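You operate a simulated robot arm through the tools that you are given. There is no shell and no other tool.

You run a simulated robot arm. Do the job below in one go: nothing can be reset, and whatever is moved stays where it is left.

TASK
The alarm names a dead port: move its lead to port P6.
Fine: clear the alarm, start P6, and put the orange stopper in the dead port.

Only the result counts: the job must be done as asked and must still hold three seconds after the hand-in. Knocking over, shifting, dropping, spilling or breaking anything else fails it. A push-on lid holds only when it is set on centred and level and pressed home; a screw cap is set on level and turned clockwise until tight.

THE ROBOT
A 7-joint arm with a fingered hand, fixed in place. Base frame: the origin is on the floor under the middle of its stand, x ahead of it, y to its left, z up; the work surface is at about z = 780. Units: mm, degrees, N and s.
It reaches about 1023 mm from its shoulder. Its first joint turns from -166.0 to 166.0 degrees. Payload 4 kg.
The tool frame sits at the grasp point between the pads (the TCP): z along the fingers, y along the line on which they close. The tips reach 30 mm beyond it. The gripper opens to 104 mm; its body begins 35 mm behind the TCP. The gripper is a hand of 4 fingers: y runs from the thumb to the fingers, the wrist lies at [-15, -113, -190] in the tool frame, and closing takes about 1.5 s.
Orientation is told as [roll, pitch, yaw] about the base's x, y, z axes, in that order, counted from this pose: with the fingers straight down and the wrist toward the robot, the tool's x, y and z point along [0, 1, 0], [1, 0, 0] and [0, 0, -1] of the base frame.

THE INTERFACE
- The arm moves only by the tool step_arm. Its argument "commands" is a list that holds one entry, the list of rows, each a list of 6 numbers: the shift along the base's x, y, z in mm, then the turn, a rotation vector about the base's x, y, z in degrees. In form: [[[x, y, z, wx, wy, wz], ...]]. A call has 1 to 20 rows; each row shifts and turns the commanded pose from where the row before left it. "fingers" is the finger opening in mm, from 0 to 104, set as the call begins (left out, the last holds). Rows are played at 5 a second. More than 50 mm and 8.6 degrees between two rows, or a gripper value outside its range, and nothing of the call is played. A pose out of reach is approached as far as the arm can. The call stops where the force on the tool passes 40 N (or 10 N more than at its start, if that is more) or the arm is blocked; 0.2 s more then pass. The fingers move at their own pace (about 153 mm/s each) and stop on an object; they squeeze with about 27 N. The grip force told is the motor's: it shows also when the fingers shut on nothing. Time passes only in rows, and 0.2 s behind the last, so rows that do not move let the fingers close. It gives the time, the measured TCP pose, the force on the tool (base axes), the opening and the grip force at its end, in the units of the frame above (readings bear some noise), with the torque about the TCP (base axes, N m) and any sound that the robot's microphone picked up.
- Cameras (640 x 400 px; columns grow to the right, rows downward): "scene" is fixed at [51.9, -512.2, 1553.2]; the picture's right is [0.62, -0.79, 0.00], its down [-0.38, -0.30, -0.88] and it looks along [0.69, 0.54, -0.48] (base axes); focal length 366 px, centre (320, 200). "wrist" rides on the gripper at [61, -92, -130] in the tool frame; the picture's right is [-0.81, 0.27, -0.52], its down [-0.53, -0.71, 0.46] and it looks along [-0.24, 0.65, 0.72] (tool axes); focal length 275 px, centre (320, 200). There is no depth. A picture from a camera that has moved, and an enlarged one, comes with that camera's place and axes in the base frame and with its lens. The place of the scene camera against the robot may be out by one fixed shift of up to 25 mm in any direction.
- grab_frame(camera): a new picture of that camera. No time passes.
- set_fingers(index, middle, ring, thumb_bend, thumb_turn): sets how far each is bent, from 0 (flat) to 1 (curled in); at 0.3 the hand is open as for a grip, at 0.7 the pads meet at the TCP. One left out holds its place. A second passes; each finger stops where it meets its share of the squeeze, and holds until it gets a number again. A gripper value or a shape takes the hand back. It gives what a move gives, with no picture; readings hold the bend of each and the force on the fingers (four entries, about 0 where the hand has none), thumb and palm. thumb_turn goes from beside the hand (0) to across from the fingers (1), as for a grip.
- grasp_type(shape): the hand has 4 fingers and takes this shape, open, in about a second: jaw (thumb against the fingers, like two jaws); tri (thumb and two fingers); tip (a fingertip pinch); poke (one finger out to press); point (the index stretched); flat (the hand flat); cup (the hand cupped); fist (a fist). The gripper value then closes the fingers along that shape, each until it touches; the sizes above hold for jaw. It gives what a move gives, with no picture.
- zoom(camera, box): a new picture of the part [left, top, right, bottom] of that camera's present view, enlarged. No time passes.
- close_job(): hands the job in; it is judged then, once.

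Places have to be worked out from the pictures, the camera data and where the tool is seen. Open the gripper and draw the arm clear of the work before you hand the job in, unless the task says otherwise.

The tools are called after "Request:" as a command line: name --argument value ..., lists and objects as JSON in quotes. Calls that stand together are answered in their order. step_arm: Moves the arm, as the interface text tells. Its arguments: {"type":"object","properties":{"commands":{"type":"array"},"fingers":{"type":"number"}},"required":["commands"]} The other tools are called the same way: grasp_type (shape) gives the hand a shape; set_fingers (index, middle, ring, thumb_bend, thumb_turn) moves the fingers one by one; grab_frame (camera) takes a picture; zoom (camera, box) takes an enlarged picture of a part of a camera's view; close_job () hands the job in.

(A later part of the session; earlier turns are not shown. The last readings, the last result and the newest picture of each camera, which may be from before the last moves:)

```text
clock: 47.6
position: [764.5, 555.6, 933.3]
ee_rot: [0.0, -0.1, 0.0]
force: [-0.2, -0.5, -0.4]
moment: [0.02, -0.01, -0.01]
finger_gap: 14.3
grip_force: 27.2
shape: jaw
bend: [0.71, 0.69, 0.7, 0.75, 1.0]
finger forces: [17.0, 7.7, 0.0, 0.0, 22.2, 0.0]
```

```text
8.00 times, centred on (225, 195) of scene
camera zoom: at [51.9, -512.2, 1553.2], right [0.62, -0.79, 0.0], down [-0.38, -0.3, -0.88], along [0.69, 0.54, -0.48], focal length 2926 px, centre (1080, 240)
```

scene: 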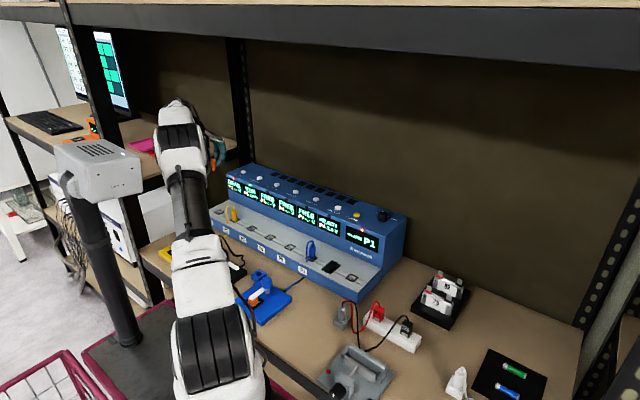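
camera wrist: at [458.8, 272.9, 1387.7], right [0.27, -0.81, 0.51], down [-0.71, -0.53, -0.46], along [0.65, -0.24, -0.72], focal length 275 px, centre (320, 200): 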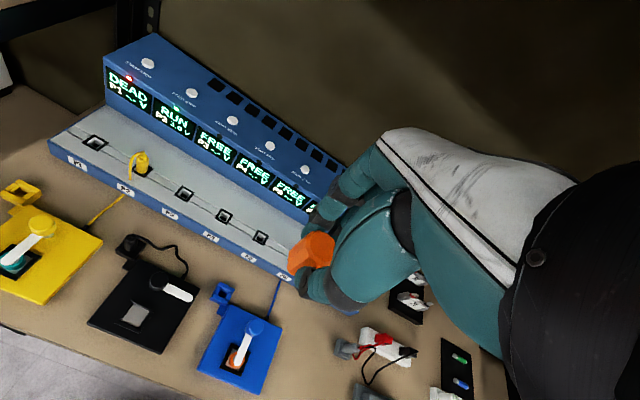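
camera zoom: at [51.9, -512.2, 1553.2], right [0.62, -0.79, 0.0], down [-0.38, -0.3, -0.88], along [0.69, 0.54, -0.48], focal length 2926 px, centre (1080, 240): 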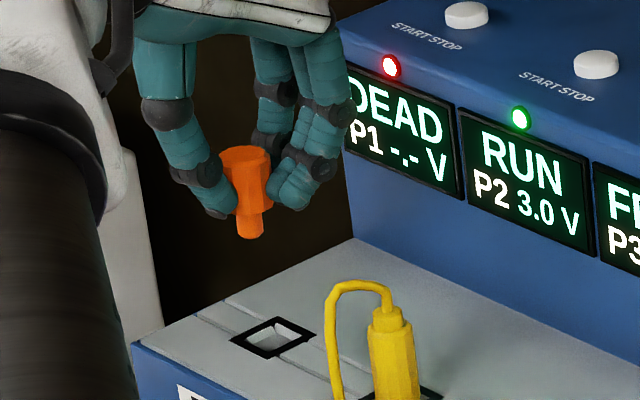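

The readings are good and the elbow is clear. The stopper sits tilted about 5° in the grip, with its pin end toward −x/+y. I rotate the hand by (−2.9, −4.4, 0)° to level it and re-inspect before inserting.

Request:
step_arm --commands '[[[0, 0, 0, -1.5, -2.2, 0], [0, 0, 0, -1.4, -2.2, 0], [0, 0, 0, 0, 0, 0], [0, 0, 0, 0, 0, 0]]]'

Request:
zoom --camera "scene" --box '[205, 170, 245, 220]'

Request:
zoom --camera "scene" --box '[210, 178, 230, 200]'

Request:
zoom --camera "wrist" --box '[240, 210, 350, 320]'

```text
clock: 48.6
position: [762.8, 555.4, 933.4]
ee_rot: [-3.0, -4.4, 0.1]
force: [-0.6, -0.2, -0.3]
moment: [-0.02, -0.02, -0.02]
finger_gap: 14.3
grip_force: 27.5
shape: jaw
bend: [0.71, 0.69, 0.7, 0.75, 1.0]
finger forces: [17.0, 7.7, 0.0, 0.0, 22.3, 0.1]
```

```text
8.00 times, centred on (225, 195) of scene
camera zoom: at [51.9, -512.2, 1553.2], right [0.62, -0.79, 0.0], down [-0.38, -0.3, -0.88], along [0.69, 0.54, -0.48], focal length 2926 px, centre (1080, 240)
```

zoom: 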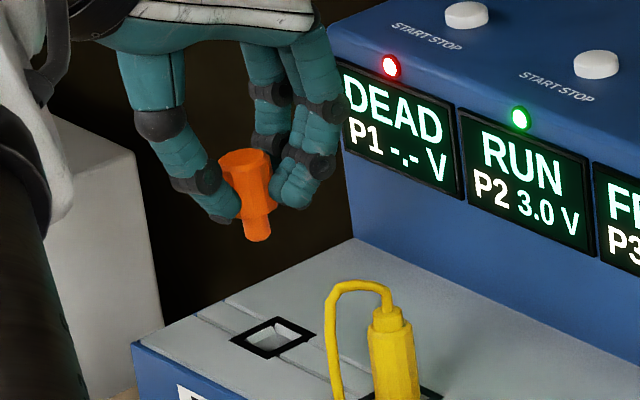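

```text
16.00 times, centred on (220, 189) of scene
camera zoom: at [51.9, -512.2, 1553.2], right [0.62, -0.79, 0.0], down [-0.38, -0.3, -0.88], along [0.69, 0.54, -0.48], focal length 5852 px, centre (1920, 376)
```

zoom: 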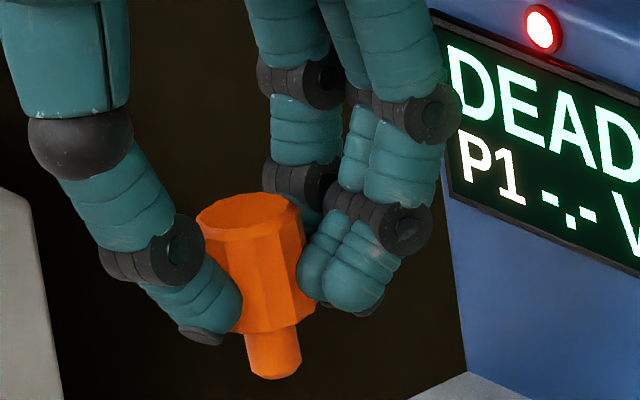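

```text
3.64 times, centred on (295, 265) of wrist
camera zoom: at [659.5, 622.8, 1054.0], right [0.23, -0.78, 0.58], down [-0.68, -0.56, -0.48], along [0.7, -0.28, -0.66], focal length 1001 px, centre (411, -36)
```

zoom: 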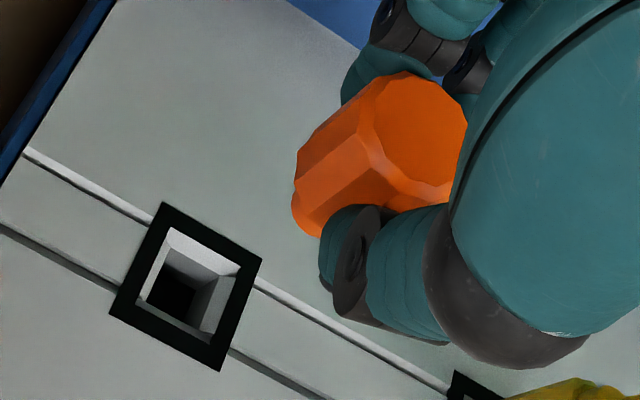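

The stopper is now level within about 1°, and its pin projects onto the P1 hole in both views. I descend until the pin is just above the socket and recheck.

Request:
step_arm --commands '[[[0, 0, -15, 0, 0, 0], [0, 0, -15, 0, 0, 0], [0, 0, -12, 0, 0, 0], [0, 0, 0, 0, 0, 0], [0, 0, 0, 0, 0, 0]]]'

Request:
zoom --camera "scene" --box '[205, 180, 235, 214]'

Request:
zoom --camera "wrist" --box '[240, 190, 350, 300]'

Request:
zoom --camera "scene" --box '[40, 80, 280, 260]'

```text
clock: 49.8
position: [761.7, 557.0, 890.4]
ee_rot: [-3.1, -4.5, 0.0]
force: [0.2, 0.3, -0.2]
moment: [0.03, 0.0, -0.02]
finger_gap: 14.1
grip_force: 27.7
shape: jaw
bend: [0.71, 0.69, 0.7, 0.75, 1.0]
finger forces: [16.9, 7.8, 0.1, 0.1, 22.3, 0.1]
```

```text
11.76 times, centred on (220, 197) of scene
camera zoom: at [51.9, -512.2, 1553.2], right [0.62, -0.79, 0.0], down [-0.38, -0.3, -0.88], along [0.69, 0.54, -0.48], focal length 4303 px, centre (1496, 235)
```

zoom: 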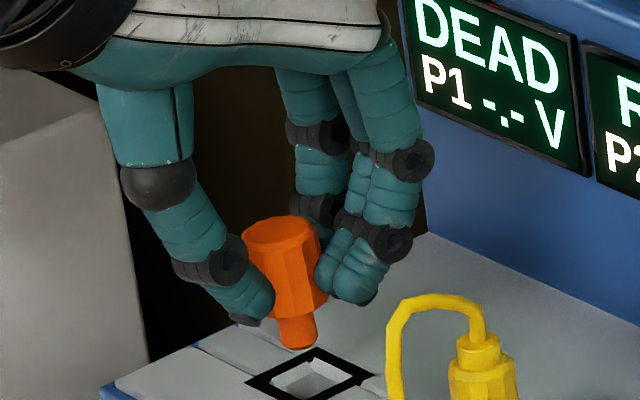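

```text
3.64 times, centred on (295, 245) of wrist
camera zoom: at [658.9, 624.7, 1012.0], right [0.23, -0.78, 0.58], down [-0.68, -0.56, -0.48], along [0.7, -0.28, -0.66], focal length 1001 px, centre (411, 36)
```

zoom: 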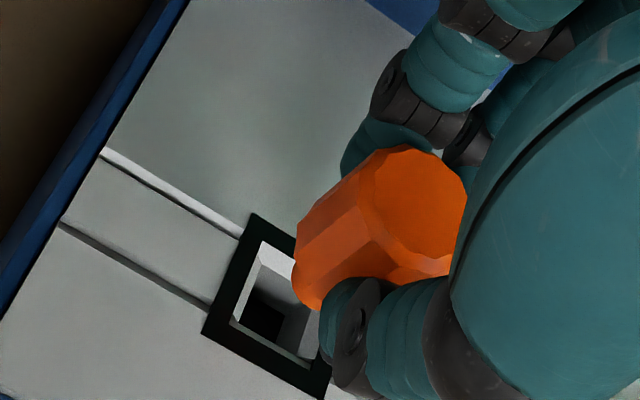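

```text
2.22 times, centred on (160, 170) of scene
camera zoom: at [51.9, -512.2, 1553.2], right [0.62, -0.79, 0.0], down [-0.38, -0.3, -0.88], along [0.69, 0.54, -0.48], focal length 813 px, centre (676, 267)
```

zoom: 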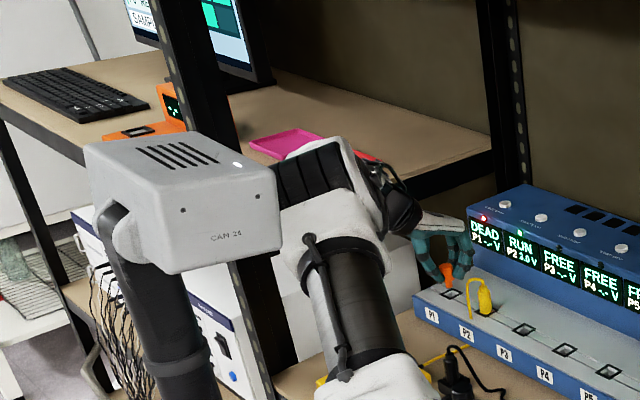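

The elbow is now near the camera head in the image, since the hand tilt pushed it left. I zoom in there before going lower.

Request:
zoom --camera "scene" --box '[110, 120, 210, 200]'

Request:
step_arm --commands '[[[0, 0, 0, 0, 0, 0]]]'

```text
5.00 times, centred on (160, 160) of scene
camera zoom: at [51.9, -512.2, 1553.2], right [0.62, -0.79, 0.0], down [-0.38, -0.3, -0.88], along [0.69, 0.54, -0.48], focal length 1829 px, centre (1120, 400)
```

zoom: 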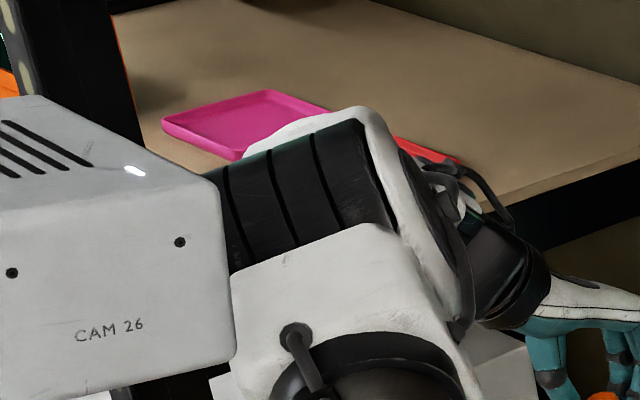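

```text
clock: 50.2
position: [760.3, 557.9, 890.6]
ee_rot: [-2.8, -4.5, 0.1]
force: [0.1, 1.0, -0.5]
moment: [-0.04, -0.03, 0.0]
finger_gap: 14.1
grip_force: 26.8
shape: jaw
bend: [0.71, 0.69, 0.7, 0.75, 1.0]
finger forces: [17.0, 7.7, 0.1, 0.0, 22.3, 0.0]
```

The elbow is right beside the camera head, so I won't go lower in this posture. I raise the hand and yaw it +24° about the vertical, which keeps the stopper level and swings the wrist and elbow toward −y.

Request:
step_arm --commands '[[[0, 0, 20, 0, 0, 0], [0, 0, 20, 0, 0, 0], [0, 0, 15, 0, 0, 0], [0, 0, 0, 0, 0, 4], [0, 0, 0, 0, 0, 5], [0, 0, 0, 0, 0, 5], [0, 0, 0, 0, 0, 5], [0, 0, 0, 0, 0, 5], [0, 0, 0, 0, 0, 0], [0, 0, 0, 0, 0, 0]]]'

Request:
zoom --camera "scene" --box '[40, 80, 280, 260]'

Request:
grab_frame --camera "wrist"

```text
clock: 52.4
position: [760.5, 554.8, 945.9]
ee_rot: [-2.9, -4.5, 24.1]
force: [-0.8, 0.2, -0.7]
moment: [0.02, -0.03, 0.01]
finger_gap: 14.5
grip_force: 27.6
shape: jaw
bend: [0.71, 0.69, 0.7, 0.75, 1.0]
finger forces: [17.1, 7.7, 0.0, 0.0, 22.3, 0.1]
```

```text
2.22 times, centred on (160, 170) of scene
camera zoom: at [51.9, -512.2, 1553.2], right [0.62, -0.79, 0.0], down [-0.38, -0.3, -0.88], along [0.69, 0.54, -0.48], focal length 813 px, centre (676, 267)
```

zoom: 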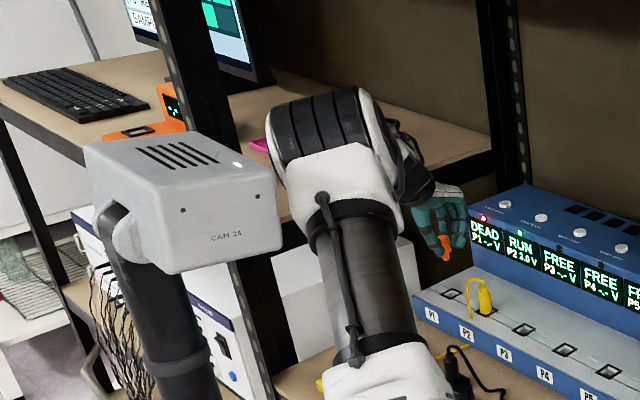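

```text
taken
camera wrist: at [640.6, 575.7, 1065.9], right [0.53, -0.62, 0.58], down [-0.39, -0.78, -0.48], along [0.75, 0.03, -0.66], focal length 275 px, centre (320, 200)
```

wrist: 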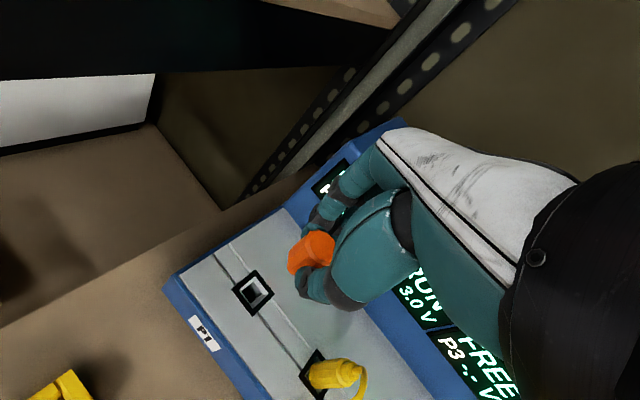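

Yaw moved the elbow up but not clearly away. I hold still for a second to see whether the elbow posture drifts over time.

Request:
step_arm --commands '[[[0, 0, 0, 0, 0, 0], [0, 0, 0, 0, 0, 0], [0, 0, 0, 0, 0, 0], [0, 0, 0, 0, 0, 0], [0, 0, 0, 0, 0, 0], [0, 0, 0, 0, 0, 0]]]'

Request:
zoom --camera "scene" --box '[40, 80, 280, 260]'

```text
clock: 53.8
position: [761.3, 555.2, 945.5]
ee_rot: [-2.8, -4.5, 24.1]
force: [-0.5, -0.6, 0.7]
moment: [0.03, -0.01, 0.02]
finger_gap: 14.4
grip_force: 27.1
shape: jaw
bend: [0.71, 0.69, 0.7, 0.75, 1.0]
finger forces: [17.0, 7.7, 0.0, 0.1, 22.3, 0.0]
```

```text
2.22 times, centred on (160, 170) of scene
camera zoom: at [51.9, -512.2, 1553.2], right [0.62, -0.79, 0.0], down [-0.38, -0.3, -0.88], along [0.69, 0.54, -0.48], focal length 813 px, centre (676, 267)
```

zoom: 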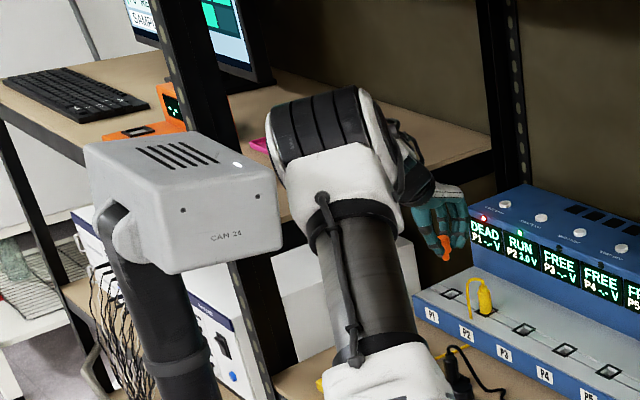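

There is no drift over time, so the elbow posture depends on the path taken. I undo the yaw and tilt while rising, then retrace to the start pose so I can repeat exactly the first approach, which kept the elbow clear.

Request:
step_arm --commands '[[[0, 0, 10, 0, 0, -4], [0, 0, 10, 0, 0, -5], [0, 0, 10, 0, 0, -5], [0, 0, 10, 0, 0, -5], [0, 0, 10, 0, 0, -5], [0, 0, 20, 1.4, 2.2, 0], [0, 0, 20, 1.5, 2.2, 0], [0, 0, 15, 0, 0, 0], [0, 0, 0, 0, 0, 0]]]'

Request:
step_arm --commands '[[[-17, -27, 24, 0, 0, 0], [-17, -27, 24, 0, 0, 0], [-17, -27, 24, 0, 0, 0], [-17, -27, 24, 0, 0, 0], [-17, -27, 24, 0, 0, 0], [-21, -34, 15, 0, 0, 0], [-21, -34, 15, 0, 0, 0], [-21, -34, 15, 0, 0, 0], [-21, -34, 15, 0, 0, 0], [-21, -34, 15, 0, 0, 0], [-20, -35, 12, 0, 0, 0], [0, 0, 0, 0, 0, 0], [0, 0, 0, 0, 0, 0]]]'

Request:
grab_frame --camera "scene"

```text
clock: 55.8
position: [763.1, 555.1, 1050.4]
ee_rot: [-0.1, -0.1, 0.0]
force: [0.2, -0.5, -0.7]
moment: [-0.03, 0.02, 0.0]
finger_gap: 14.5
grip_force: 27.1
shape: jaw
bend: [0.71, 0.69, 0.7, 0.75, 1.0]
finger forces: [17.0, 7.6, 0.0, 0.0, 22.4, 0.0]
```

```text
clock: 58.6
position: [550.8, 213.0, 1259.5]
ee_rot: [0.0, -0.1, 0.0]
force: [0.1, 0.6, -0.1]
moment: [0.0, 0.02, -0.01]
finger_gap: 14.1
grip_force: 26.8
shape: jaw
bend: [0.71, 0.69, 0.7, 0.75, 1.0]
finger forces: [17.1, 7.7, 0.0, 0.0, 22.2, 0.1]
```

```text
taken
```

scene: 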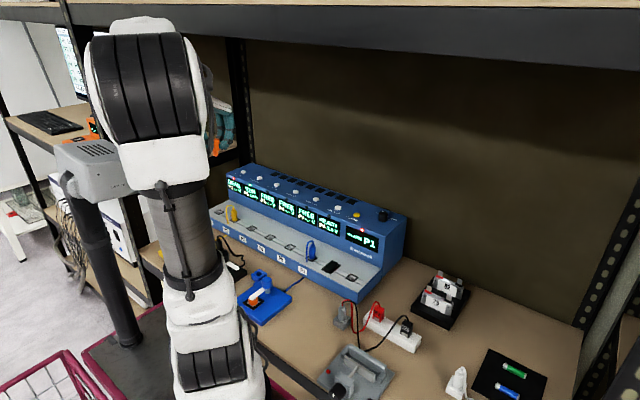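

The elbow is now slightly further right than at the start, which is the safe side. I repeat the first approach: over to y≈17, then the same diagonal to above P1.

Request:
step_arm --commands '[[[1, -40, 0, 0, 0, 0], [1, -40, 0, 0, 0, 0], [1, -40, 0, 0, 0, 0], [1, -40, 0, 0, 0, 0], [1, -36, 0, 0, 0, 0], [0, 0, 0, 0, 0, 0]]]'

Request:
step_arm --commands '[[[15, 41, -10, 0, 0, 0], [15, 41, -10, 0, 0, 0], [15, 41, -10, 0, 0, 0], [15, 41, -15, 0, 0, 0], [15, 41, -15, 0, 0, 0], [15, 41, -15, 0, 0, 0], [15, 41, -15, 0, 0, 0], [15, 41, -15, 0, 0, 0], [15, 41, -15, 0, 0, 0], [15, 41, -15, 0, 0, 0], [15, 41, -15, 0, 0, 0], [15, 41, -15, 0, 0, 0], [15, 41, -15, 0, 0, 0], [12, 7, -15, 0, 0, 0], [0, 0, -15, 0, 0, 0], [0, 0, 0, 0, 0, 0]]]'

Request:
grab_frame --camera "scene"

Request:
zoom --camera "wrist" --box '[180, 220, 340, 340]'

```text
clock: 60.0
position: [556.9, 19.6, 1255.5]
ee_rot: [0.0, -0.1, 0.0]
force: [0.0, -0.5, -0.6]
moment: [-0.01, 0.01, -0.02]
finger_gap: 14.2
grip_force: 26.8
shape: jaw
bend: [0.71, 0.69, 0.7, 0.75, 1.0]
finger forces: [17.1, 7.6, 0.1, 0.0, 22.3, 0.0]
```

```text
clock: 63.4
position: [764.3, 559.4, 1046.1]
ee_rot: [0.0, 0.0, -0.1]
force: [-0.6, -0.1, -0.4]
moment: [0.04, 0.0, 0.01]
finger_gap: 14.1
grip_force: 27.0
shape: jaw
bend: [0.71, 0.7, 0.7, 0.76, 1.0]
finger forces: [17.3, 7.8, 0.1, 0.0, 22.0, 0.0]
```

```text
taken
```

scene: 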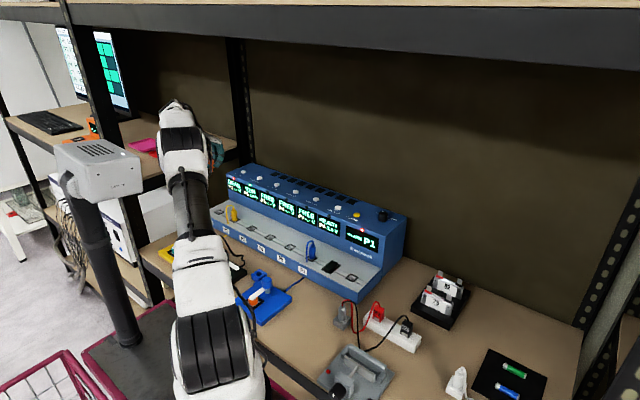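

```text
3.33 times, centred on (260, 280) of wrist
camera zoom: at [671.3, 621.1, 1177.7], right [0.27, -0.81, 0.52], down [-0.71, -0.53, -0.46], along [0.65, -0.24, -0.72], focal length 918 px, centre (520, -67)
```

zoom: 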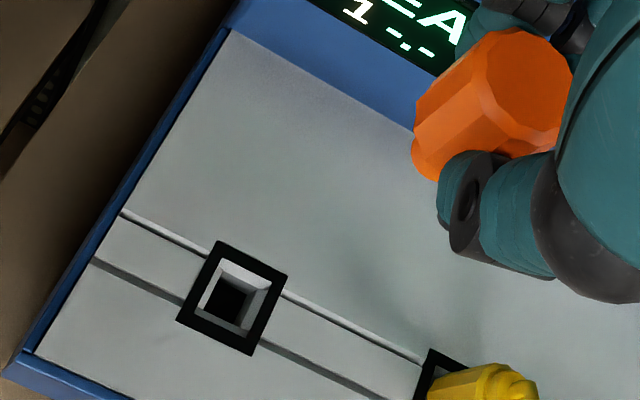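

The elbow posture matches the first pass. I correct to x+1, y−3.5 and descend to z≈935, then re-level the stopper by tilting the hand as before.

Request:
step_arm --commands '[[[1, -3.5, -15, 0, 0, 0], [0, 0, -25, 0, 0, 0], [0, 0, -25, 0, 0, 0], [0, 0, -25, 0, 0, 0], [0, 0, -22, 0, 0, 0], [0, 0, 0, -1.5, -2.2, 0], [0, 0, 0, -1.4, -2.2, 0], [0, 0, 0, 0, 0, 0], [0, 0, 0, 0, 0, 0]]]'

Request:
zoom --camera "scene" --box '[40, 80, 280, 260]'

Request:
zoom --camera "scene" --box '[205, 170, 245, 220]'

Request:
zoom --camera "wrist" --box '[240, 210, 350, 320]'

```text
clock: 65.4
position: [762.0, 556.8, 934.8]
ee_rot: [-2.9, -4.5, 0.0]
force: [-0.3, 0.0, 0.0]
moment: [0.01, -0.01, 0.02]
finger_gap: 14.0
grip_force: 27.3
shape: jaw
bend: [0.71, 0.7, 0.7, 0.76, 1.0]
finger forces: [17.3, 7.8, 0.0, 0.2, 22.1, 0.1]
```

```text
2.22 times, centred on (160, 170) of scene
camera zoom: at [51.9, -512.2, 1553.2], right [0.62, -0.79, 0.0], down [-0.38, -0.3, -0.88], along [0.69, 0.54, -0.48], focal length 813 px, centre (676, 267)
```

zoom: 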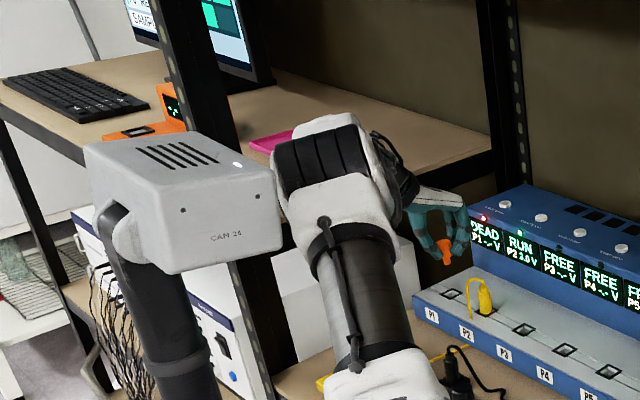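

```text
8.00 times, centred on (225, 195) of scene
camera zoom: at [51.9, -512.2, 1553.2], right [0.62, -0.79, 0.0], down [-0.38, -0.3, -0.88], along [0.69, 0.54, -0.48], focal length 2926 px, centre (1080, 240)
```

zoom: 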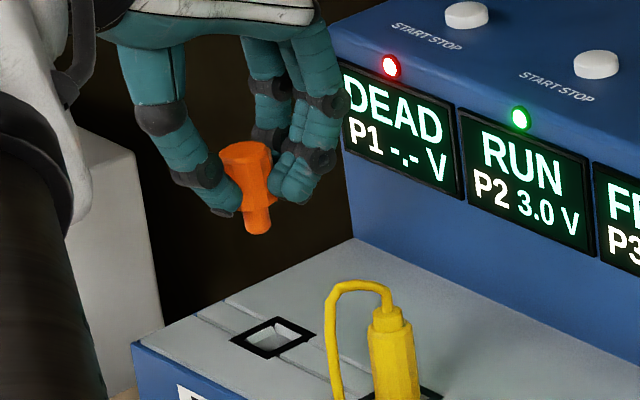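

```text
3.64 times, centred on (295, 265) of wrist
camera zoom: at [660.9, 623.8, 1056.1], right [0.23, -0.78, 0.58], down [-0.68, -0.56, -0.48], along [0.7, -0.28, -0.66], focal length 1001 px, centre (411, -36)
```

zoom: 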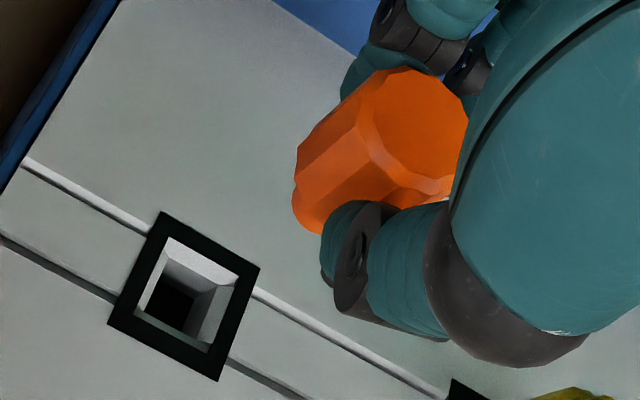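

The stopper is level again. I zoom closely on it from both cameras to measure the pin against the hole in the remaining direction.

Request:
zoom --camera "wrist" --box '[280, 220, 350, 290]'

Request:
zoom --camera "scene" --box '[205, 180, 235, 214]'

Request:
zoom --camera "scene" --box '[110, 120, 210, 200]'

```text
5.71 times, centred on (315, 255) of wrist
camera zoom: at [660.9, 623.8, 1056.1], right [0.23, -0.78, 0.58], down [-0.68, -0.56, -0.48], along [0.7, -0.28, -0.66], focal length 1573 px, centre (349, -114)
```

zoom: 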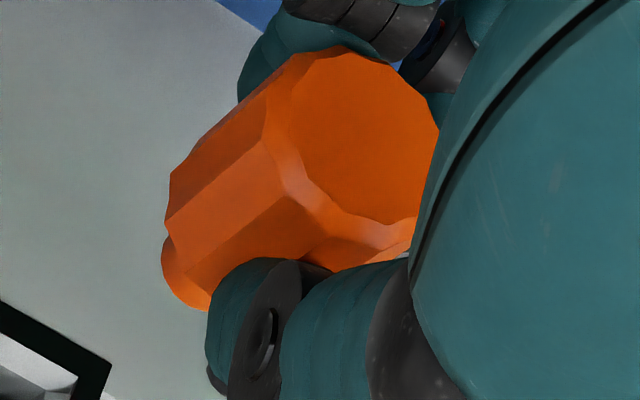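

```text
11.76 times, centred on (220, 197) of scene
camera zoom: at [51.9, -512.2, 1553.2], right [0.62, -0.79, 0.0], down [-0.38, -0.3, -0.88], along [0.69, 0.54, -0.48], focal length 4303 px, centre (1496, 235)
```

zoom: 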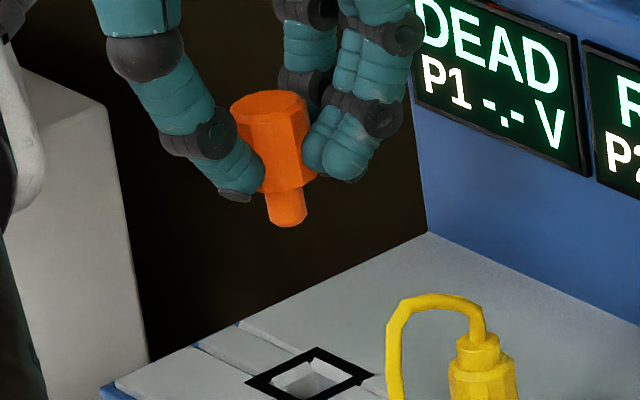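

```text
5.00 times, centred on (160, 160) of scene
camera zoom: at [51.9, -512.2, 1553.2], right [0.62, -0.79, 0.0], down [-0.38, -0.3, -0.88], along [0.69, 0.54, -0.48], focal length 1829 px, centre (1120, 400)
```

zoom: 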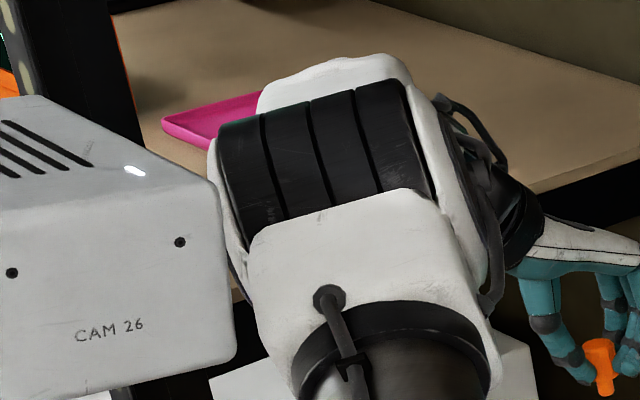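

With the tilt, the elbow crowds the camera head, so I undo it. The tapered socket can take a few degrees of tilt, and I can level the stopper later by pressing on top. Then I re-measure.

Request:
step_arm --commands '[[[0, 0, 0, 1.4, 2.2, 0], [0, 0, 0, 1.5, 2.2, 0], [0, 0, 0, 0, 0, 0], [0, 0, 0, 0, 0, 0]]]'

Request:
zoom --camera "scene" --box '[205, 180, 235, 214]'

Request:
zoom --camera "scene" --box '[110, 120, 210, 200]'

Request:
zoom --camera "wrist" --box '[200, 150, 400, 350]'

```text
clock: 66.4
position: [763.4, 556.3, 936.3]
ee_rot: [-0.1, -0.1, 0.1]
force: [-0.7, 0.1, 0.8]
moment: [0.01, -0.01, 0.04]
finger_gap: 14.4
grip_force: 26.9
shape: jaw
bend: [0.71, 0.7, 0.7, 0.76, 1.0]
finger forces: [17.4, 7.9, 0.1, 0.0, 22.0, 0.0]
```

```text
11.76 times, centred on (220, 197) of scene
camera zoom: at [51.9, -512.2, 1553.2], right [0.62, -0.79, 0.0], down [-0.38, -0.3, -0.88], along [0.69, 0.54, -0.48], focal length 4303 px, centre (1496, 235)
```

zoom: 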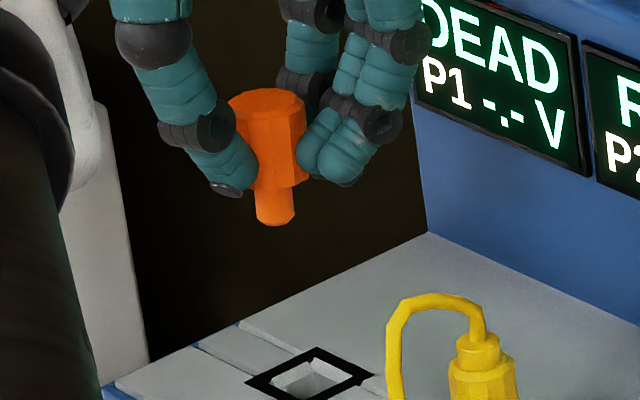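

```text
5.00 times, centred on (160, 160) of scene
camera zoom: at [51.9, -512.2, 1553.2], right [0.62, -0.79, 0.0], down [-0.38, -0.3, -0.88], along [0.69, 0.54, -0.48], focal length 1829 px, centre (1120, 400)
```

zoom: 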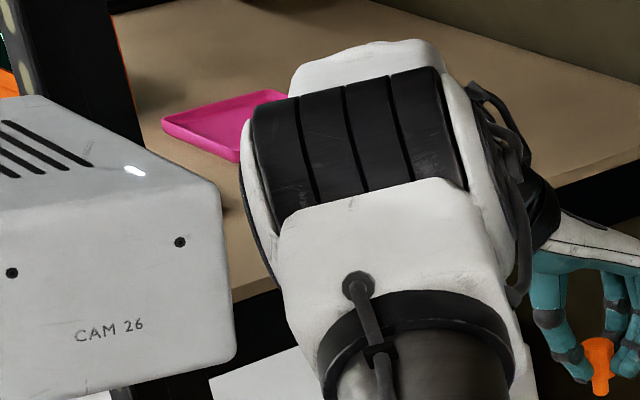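

```text
2.00 times, centred on (300, 250) of wrist
camera zoom: at [670.9, 617.5, 1067.5], right [0.27, -0.81, 0.52], down [-0.71, -0.53, -0.46], along [0.65, -0.24, -0.72], focal length 551 px, centre (360, 100)
```

zoom: 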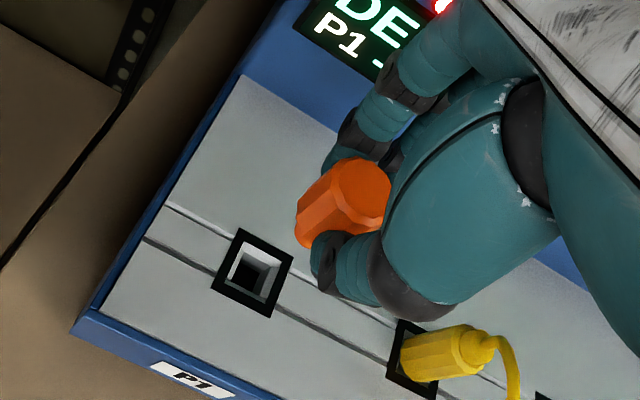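

Untilted, there is a visible gap again. I test a small negative yaw at this height to see if it swings the elbow further from the camera head.

Request:
step_arm --commands '[[[0, 0, 0, 0, 0, -4], [0, 0, 0, 0, 0, -4], [0, 0, 0, 0, 0, -4], [0, 0, 0, 0, 0, 0], [0, 0, 0, 0, 0, 0]]]'

Request:
zoom --camera "scene" --box '[110, 120, 210, 200]'

Request:
zoom --camera "scene" --box '[205, 180, 235, 214]'

```text
clock: 67.6
position: [763.9, 556.7, 935.7]
ee_rot: [-0.1, -0.1, -11.9]
force: [0.3, 0.2, -0.4]
moment: [-0.01, 0.0, 0.0]
finger_gap: 14.0
grip_force: 26.9
shape: jaw
bend: [0.71, 0.7, 0.7, 0.76, 1.0]
finger forces: [17.4, 7.7, 0.0, 0.0, 21.9, 0.1]
```

```text
5.00 times, centred on (160, 160) of scene
camera zoom: at [51.9, -512.2, 1553.2], right [0.62, -0.79, 0.0], down [-0.38, -0.3, -0.88], along [0.69, 0.54, -0.48], focal length 1829 px, centre (1120, 400)
```

zoom: 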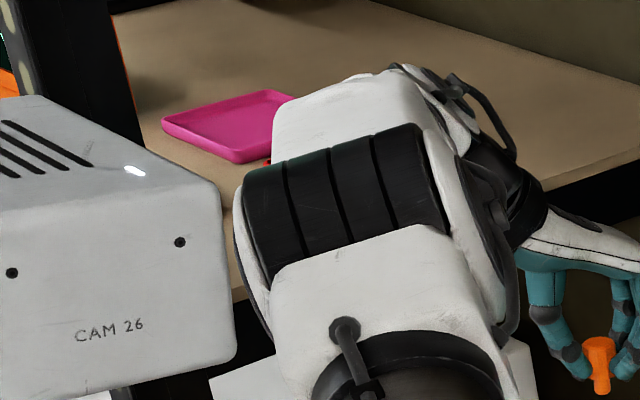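

```text
11.76 times, centred on (220, 197) of scene
camera zoom: at [51.9, -512.2, 1553.2], right [0.62, -0.79, 0.0], down [-0.38, -0.3, -0.88], along [0.69, 0.54, -0.48], focal length 4303 px, centre (1496, 235)
```

zoom: 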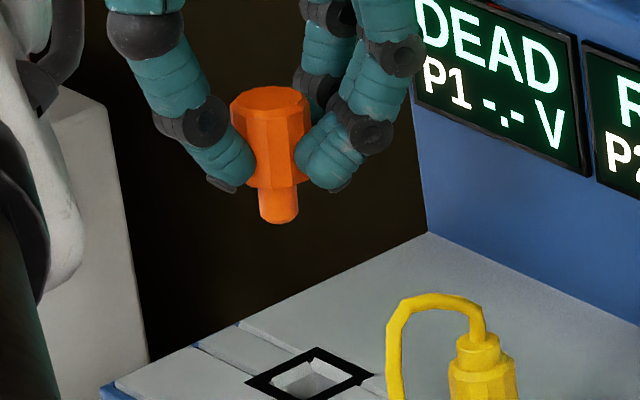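

Negative yaw lowers the elbow along the head and does not help. I try a larger positive yaw (+45°), which brings the wrist well to the right, while staying at this height.

Request:
step_arm --commands '[[[0, 0, 3, 0, 0, 4], [0, 0, 3, 0, 0, 5], [0, 0, 3, 0, 0, 5], [0, 0, 3, 0, 0, 5], [0, 0, 3, 0, 0, 5], [0, 0, 0, 0, 0, 0], [0, 0, 0, 0, 0, 0]]]'

Request:
zoom --camera "scene" --box '[110, 120, 210, 200]'

Request:
step_arm --commands '[[[0, 0, 0, 0, 0, 5], [0, 0, 0, 0, 0, 5], [0, 0, 0, 0, 0, 5], [0, 0, 0, 0, 0, 5], [0, 0, 0, 0, 0, 5], [0, 0, 0, 0, 0, 5], [0, 0, 0, 0, 0, 3], [0, 0, 0, 0, 0, 0], [0, 0, 0, 0, 0, 0]]]'

Request:
grab_frame --camera "scene"

Request:
zoom --camera "scene" --box '[110, 100, 210, 180]'

```text
clock: 69.2
position: [763.4, 556.8, 951.3]
ee_rot: [0.0, 0.0, 12.0]
force: [-0.2, 0.2, -0.4]
moment: [-0.02, -0.03, 0.0]
finger_gap: 13.9
grip_force: 27.0
shape: jaw
bend: [0.71, 0.7, 0.7, 0.76, 1.0]
finger forces: [17.5, 7.9, 0.1, 0.0, 21.9, 0.1]
```

```text
5.00 times, centred on (160, 160) of scene
camera zoom: at [51.9, -512.2, 1553.2], right [0.62, -0.79, 0.0], down [-0.38, -0.3, -0.88], along [0.69, 0.54, -0.48], focal length 1829 px, centre (1120, 400)
```

zoom: 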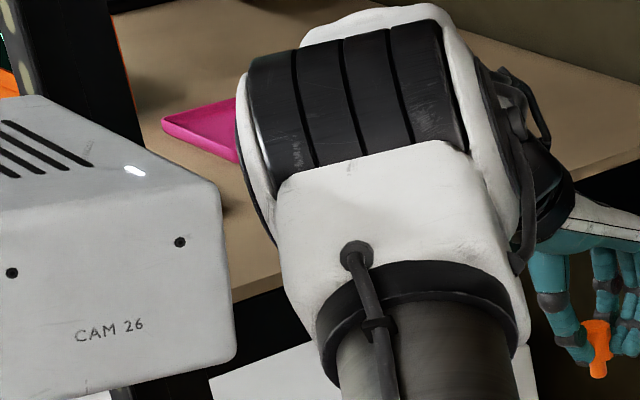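

```text
clock: 71.2
position: [765.0, 555.7, 951.1]
ee_rot: [-0.1, -0.1, 45.0]
force: [0.2, -0.8, -0.6]
moment: [-0.02, -0.02, 0.02]
finger_gap: 14.0
grip_force: 27.0
shape: jaw
bend: [0.71, 0.7, 0.7, 0.76, 1.0]
finger forces: [17.6, 8.0, 0.0, 0.0, 21.8, 0.0]
```

```text
taken
```

scene: 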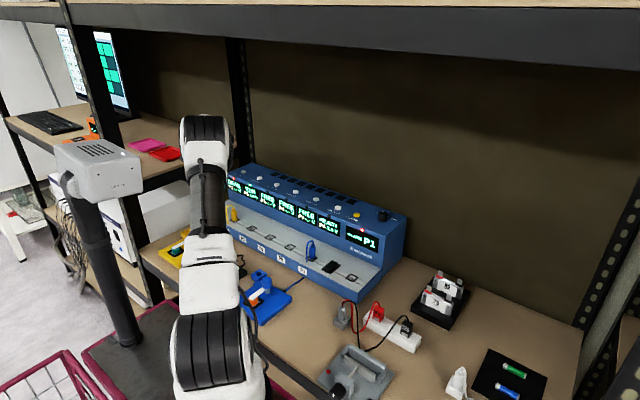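

```text
5.00 times, centred on (160, 140) of scene
camera zoom: at [51.9, -512.2, 1553.2], right [0.62, -0.79, 0.0], down [-0.38, -0.3, -0.88], along [0.69, 0.54, -0.48], focal length 1829 px, centre (1120, 500)
```

zoom: 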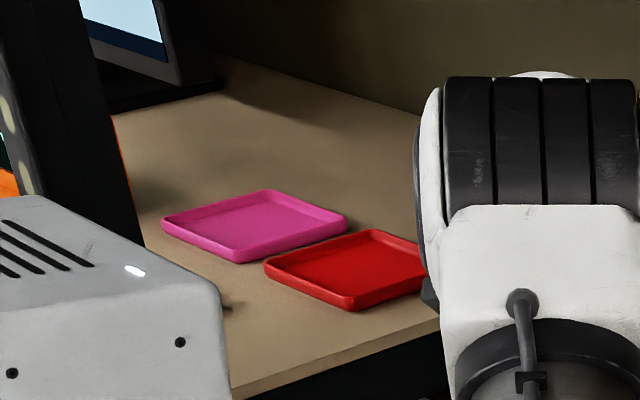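

Yaw +45° moves the elbow far from the camera head, which stays undisturbed. The scene view of P1 is now blocked by the arm, so I use the wrist camera to align.

Request:
grab_frame --camera "wrist"

Request:
zoom --camera "wrist" --box '[200, 190, 360, 350]'

Request:
zoom --camera "scene" --box '[180, 130, 280, 230]'

```text
taken
camera wrist: at [656.3, 534.7, 1082.7], right [0.77, -0.38, 0.52], down [-0.13, -0.88, -0.46], along [0.63, 0.28, -0.72], focal length 275 px, centre (320, 200)
```

wrist: 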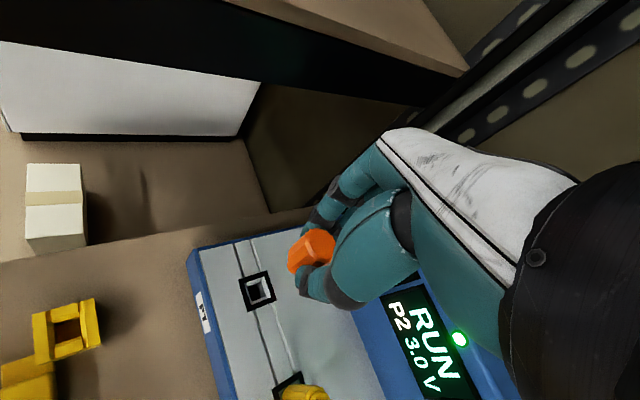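

```text
2.50 times, centred on (280, 270) of wrist
camera zoom: at [656.3, 534.7, 1082.7], right [0.77, -0.38, 0.52], down [-0.13, -0.88, -0.46], along [0.63, 0.28, -0.72], focal length 688 px, centre (420, 25)
```

zoom: 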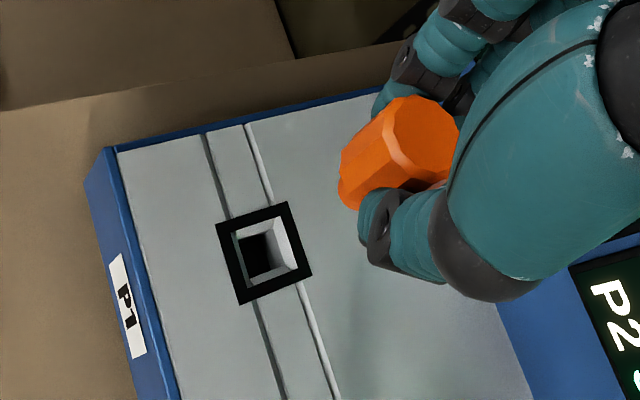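

```text
4.00 times, centred on (230, 180) of scene
camera zoom: at [51.9, -512.2, 1553.2], right [0.62, -0.79, 0.0], down [-0.38, -0.3, -0.88], along [0.69, 0.54, -0.48], focal length 1463 px, centre (680, 280)
```

zoom: 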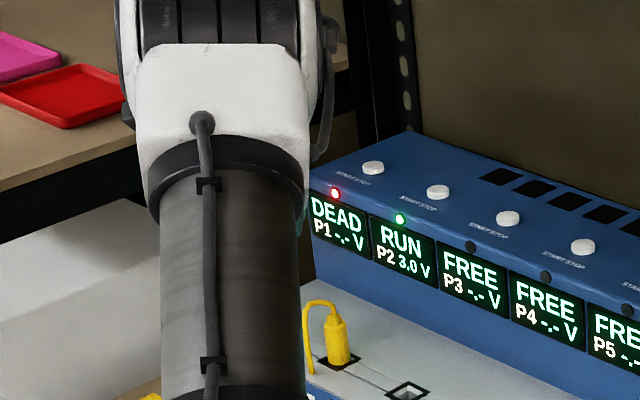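

From the wrist image, P1's hole is within about 1 mm of the ideal spot under the hand. I level the stopper at this yaw (tilt vector (1.06, −5.16, 0)°), shift (−2.7, −0.7), and descend to about z=900.

Request:
step_arm --commands '[[[-1.4, -0.4, 0, 0.53, -2.58, 0], [-1.3, -0.3, 0, 0.53, -2.58, 0], [0, 0, -15, 0, 0, 0], [0, 0, -18, 0, 0, 0], [0, 0, -18, 0, 0, 0], [0, 0, 0, 0, 0, 0], [0, 0, 0, 0, 0, 0]]]'

Request:
zoom --camera "wrist" --box '[240, 190, 350, 300]'

Request:
zoom --camera "scene" --box '[40, 80, 280, 260]'

```text
clock: 72.8
position: [760.2, 554.1, 899.7]
ee_rot: [-2.9, -4.5, 45.1]
force: [0.3, 0.4, 0.6]
moment: [0.0, -0.01, 0.0]
finger_gap: 14.0
grip_force: 26.9
shape: jaw
bend: [0.71, 0.7, 0.7, 0.76, 1.0]
finger forces: [17.5, 7.9, 0.0, 0.1, 21.8, 0.1]
```

```text
3.64 times, centred on (295, 245) of wrist
camera zoom: at [639.9, 530.4, 1021.0], right [0.72, -0.39, 0.58], down [-0.08, -0.87, -0.48], along [0.69, 0.3, -0.66], focal length 1001 px, centre (411, 36)
```

zoom: 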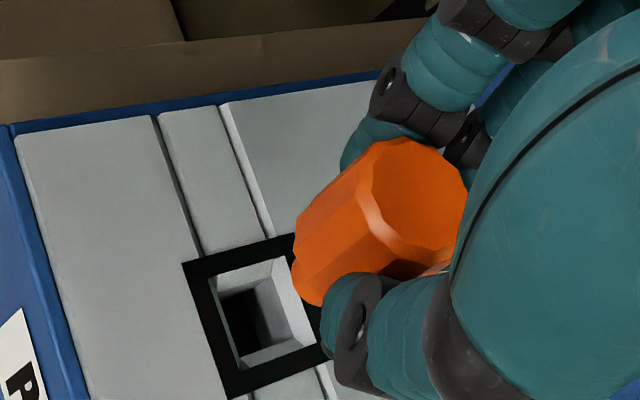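

```text
2.22 times, centred on (160, 170) of scene
camera zoom: at [51.9, -512.2, 1553.2], right [0.62, -0.79, 0.0], down [-0.38, -0.3, -0.88], along [0.69, 0.54, -0.48], focal length 813 px, centre (676, 267)
```

zoom: 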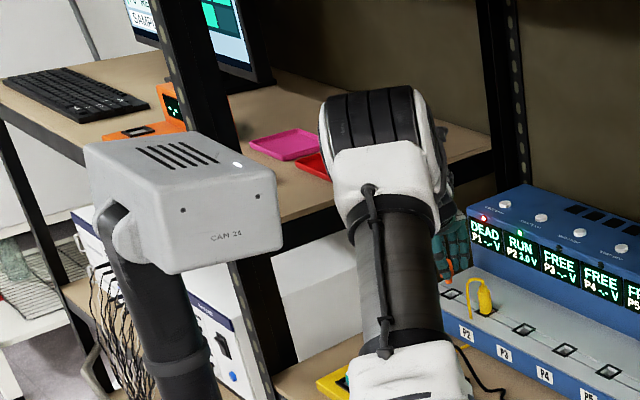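

The elbow stays well clear and the hole lies within about 1 mm under the pin. I continue down slowly toward insertion.

Request:
step_arm --commands '[[[0, 0, -6, 0, 0, 0], [0, 0, -6, 0, 0, 0], [0, 0, -5, 0, 0, 0], [0, 0, -4, 0, 0, 0], [0, 0, 0, 0, 0, 0]]]'

Request:
zoom --camera "wrist" --box '[250, 190, 350, 300]'

Request:
zoom --camera "scene" --box '[205, 180, 245, 220]'

```text
clock: 74.0
position: [763.8, 555.4, 879.5]
ee_rot: [-2.9, -4.5, 45.1]
force: [-0.8, -0.1, 1.0]
moment: [0.01, 0.0, 0.02]
finger_gap: 14.1
grip_force: 26.7
shape: jaw
bend: [0.71, 0.7, 0.7, 0.76, 1.0]
finger forces: [17.6, 7.9, 0.0, 0.0, 21.9, 0.1]
```

```text
3.64 times, centred on (300, 245) of wrist
camera zoom: at [642.5, 531.5, 1000.2], right [0.72, -0.39, 0.58], down [-0.08, -0.87, -0.48], along [0.69, 0.3, -0.66], focal length 1001 px, centre (393, 36)
```

zoom: 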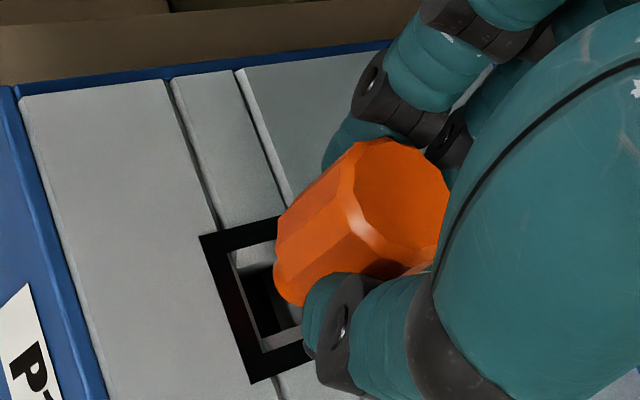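

```text
10.00 times, centred on (225, 200) of scene
camera zoom: at [51.9, -512.2, 1553.2], right [0.62, -0.79, 0.0], down [-0.38, -0.3, -0.88], along [0.69, 0.54, -0.48], focal length 3658 px, centre (1270, 200)
```

zoom: 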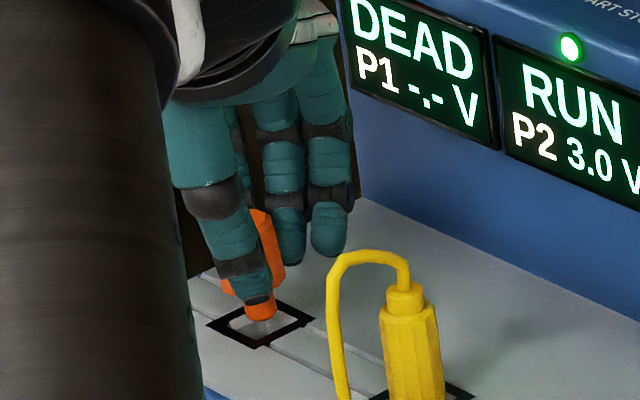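

The pin tip is at the centre of the P1 opening in the scene view. I lower the last stretch in small steps and watch the force.

Request:
step_arm --commands '[[[0, 0, -3, 0, 0, 0], [0, 0, -3, 0, 0, 0], [0, 0, -3, 0, 0, 0], [0, 0, -2, 0, 0, 0], [0, 0, 0, 0, 0, 0]]]'

Request:
zoom --camera "wrist" --box '[250, 190, 350, 300]'

Request:
zoom --camera "scene" --box '[205, 180, 245, 220]'

```text
clock: 75.2
position: [762.1, 555.4, 868.2]
ee_rot: [-2.9, -4.5, 45.1]
force: [-0.2, 0.0, 0.4]
moment: [-0.01, -0.01, 0.0]
finger_gap: 14.0
grip_force: 27.1
shape: jaw
bend: [0.71, 0.7, 0.7, 0.76, 1.0]
finger forces: [17.8, 8.0, 0.0, 0.0, 22.3, 0.0]
```

```text
3.64 times, centred on (300, 245) of wrist
camera zoom: at [642.1, 531.7, 988.7], right [0.72, -0.39, 0.58], down [-0.08, -0.87, -0.48], along [0.69, 0.3, -0.66], focal length 1001 px, centre (393, 36)
```

zoom: 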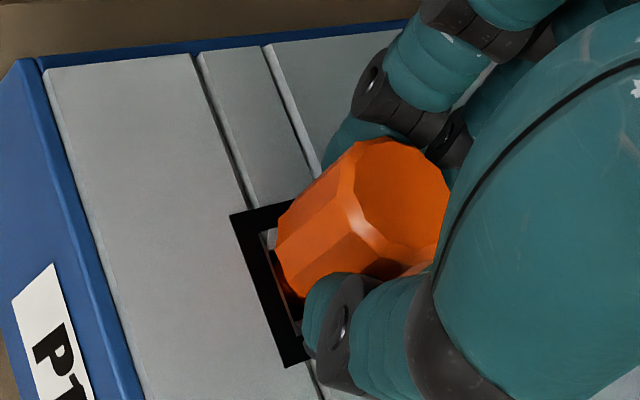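

```text
10.00 times, centred on (225, 200) of scene
camera zoom: at [51.9, -512.2, 1553.2], right [0.62, -0.79, 0.0], down [-0.38, -0.3, -0.88], along [0.69, 0.54, -0.48], focal length 3658 px, centre (1270, 200)
```

zoom: 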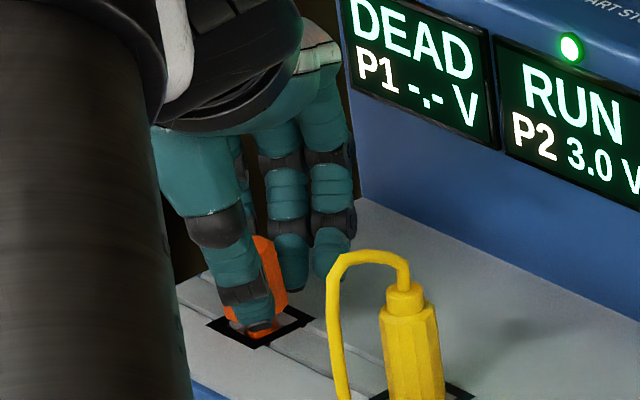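

The pin is most of the way in with essentially no force. I go down a few more millimetres in 1 mm steps.

Request:
step_arm --commands '[[[0, 0, -1, 0, 0, 0], [0, 0, -1, 0, 0, 0], [0, 0, -1, 0, 0, 0], [0, 0, 0, 0, 0, 0]]]'

Request:
zoom --camera "scene" --box '[205, 180, 245, 220]'

Request:
zoom --camera "wrist" --box '[250, 190, 350, 300]'

```text
clock: 76.2
position: [762.2, 554.2, 864.7]
ee_rot: [-2.9, -4.5, 45.1]
force: [0.2, 1.1, 0.5]
moment: [0.03, -0.01, -0.01]
finger_gap: 14.3
grip_force: 27.3
shape: jaw
bend: [0.71, 0.7, 0.7, 0.76, 1.0]
finger forces: [18.2, 8.3, 0.0, 0.0, 22.2, 0.1]
```

```text
10.00 times, centred on (225, 200) of scene
camera zoom: at [51.9, -512.2, 1553.2], right [0.62, -0.79, 0.0], down [-0.38, -0.3, -0.88], along [0.69, 0.54, -0.48], focal length 3658 px, centre (1270, 200)
```

zoom: 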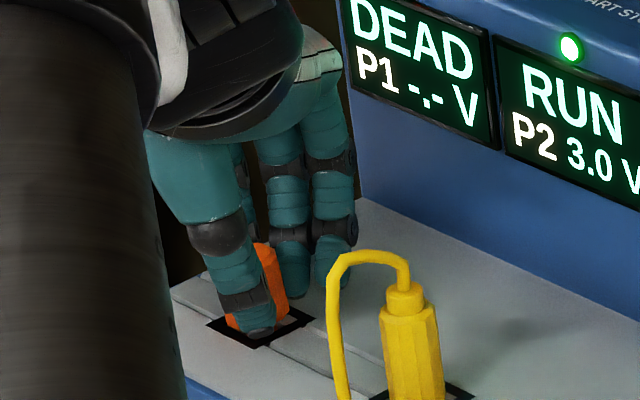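

```text
3.64 times, centred on (300, 245) of wrist
camera zoom: at [641.9, 531.4, 985.7], right [0.72, -0.39, 0.58], down [-0.09, -0.87, -0.48], along [0.69, 0.3, -0.66], focal length 1001 px, centre (393, 36)
```

zoom: 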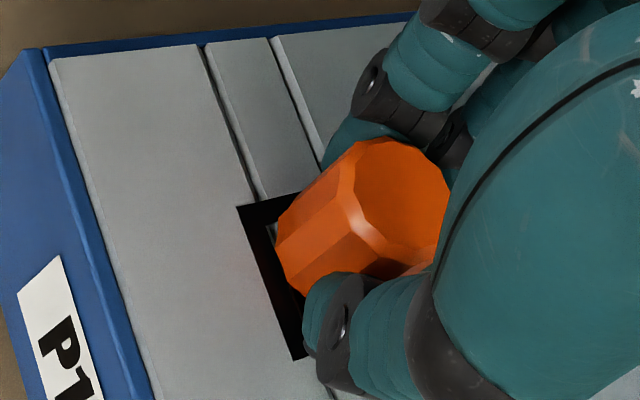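

There is still almost no resistance. I continue in 0.7 mm steps until contact shows.

Request:
step_arm --commands '[[[0, 0, -0.7, 0, 0, 0], [0, 0, -0.7, 0, 0, 0], [0, 0, -0.6, 0, 0, 0], [0, 0, 0, 0, 0, 0]]]'

```text
clock: 77.2
position: [763.8, 555.4, 861.5]
ee_rot: [-2.9, -4.5, 45.2]
force: [0.4, 0.6, 1.6]
moment: [0.0, -0.02, 0.02]
finger_gap: 14.2
grip_force: 26.9
shape: jaw
bend: [0.71, 0.7, 0.7, 0.76, 1.0]
finger forces: [18.1, 8.4, 0.1, 0.1, 22.5, 0.0]
```

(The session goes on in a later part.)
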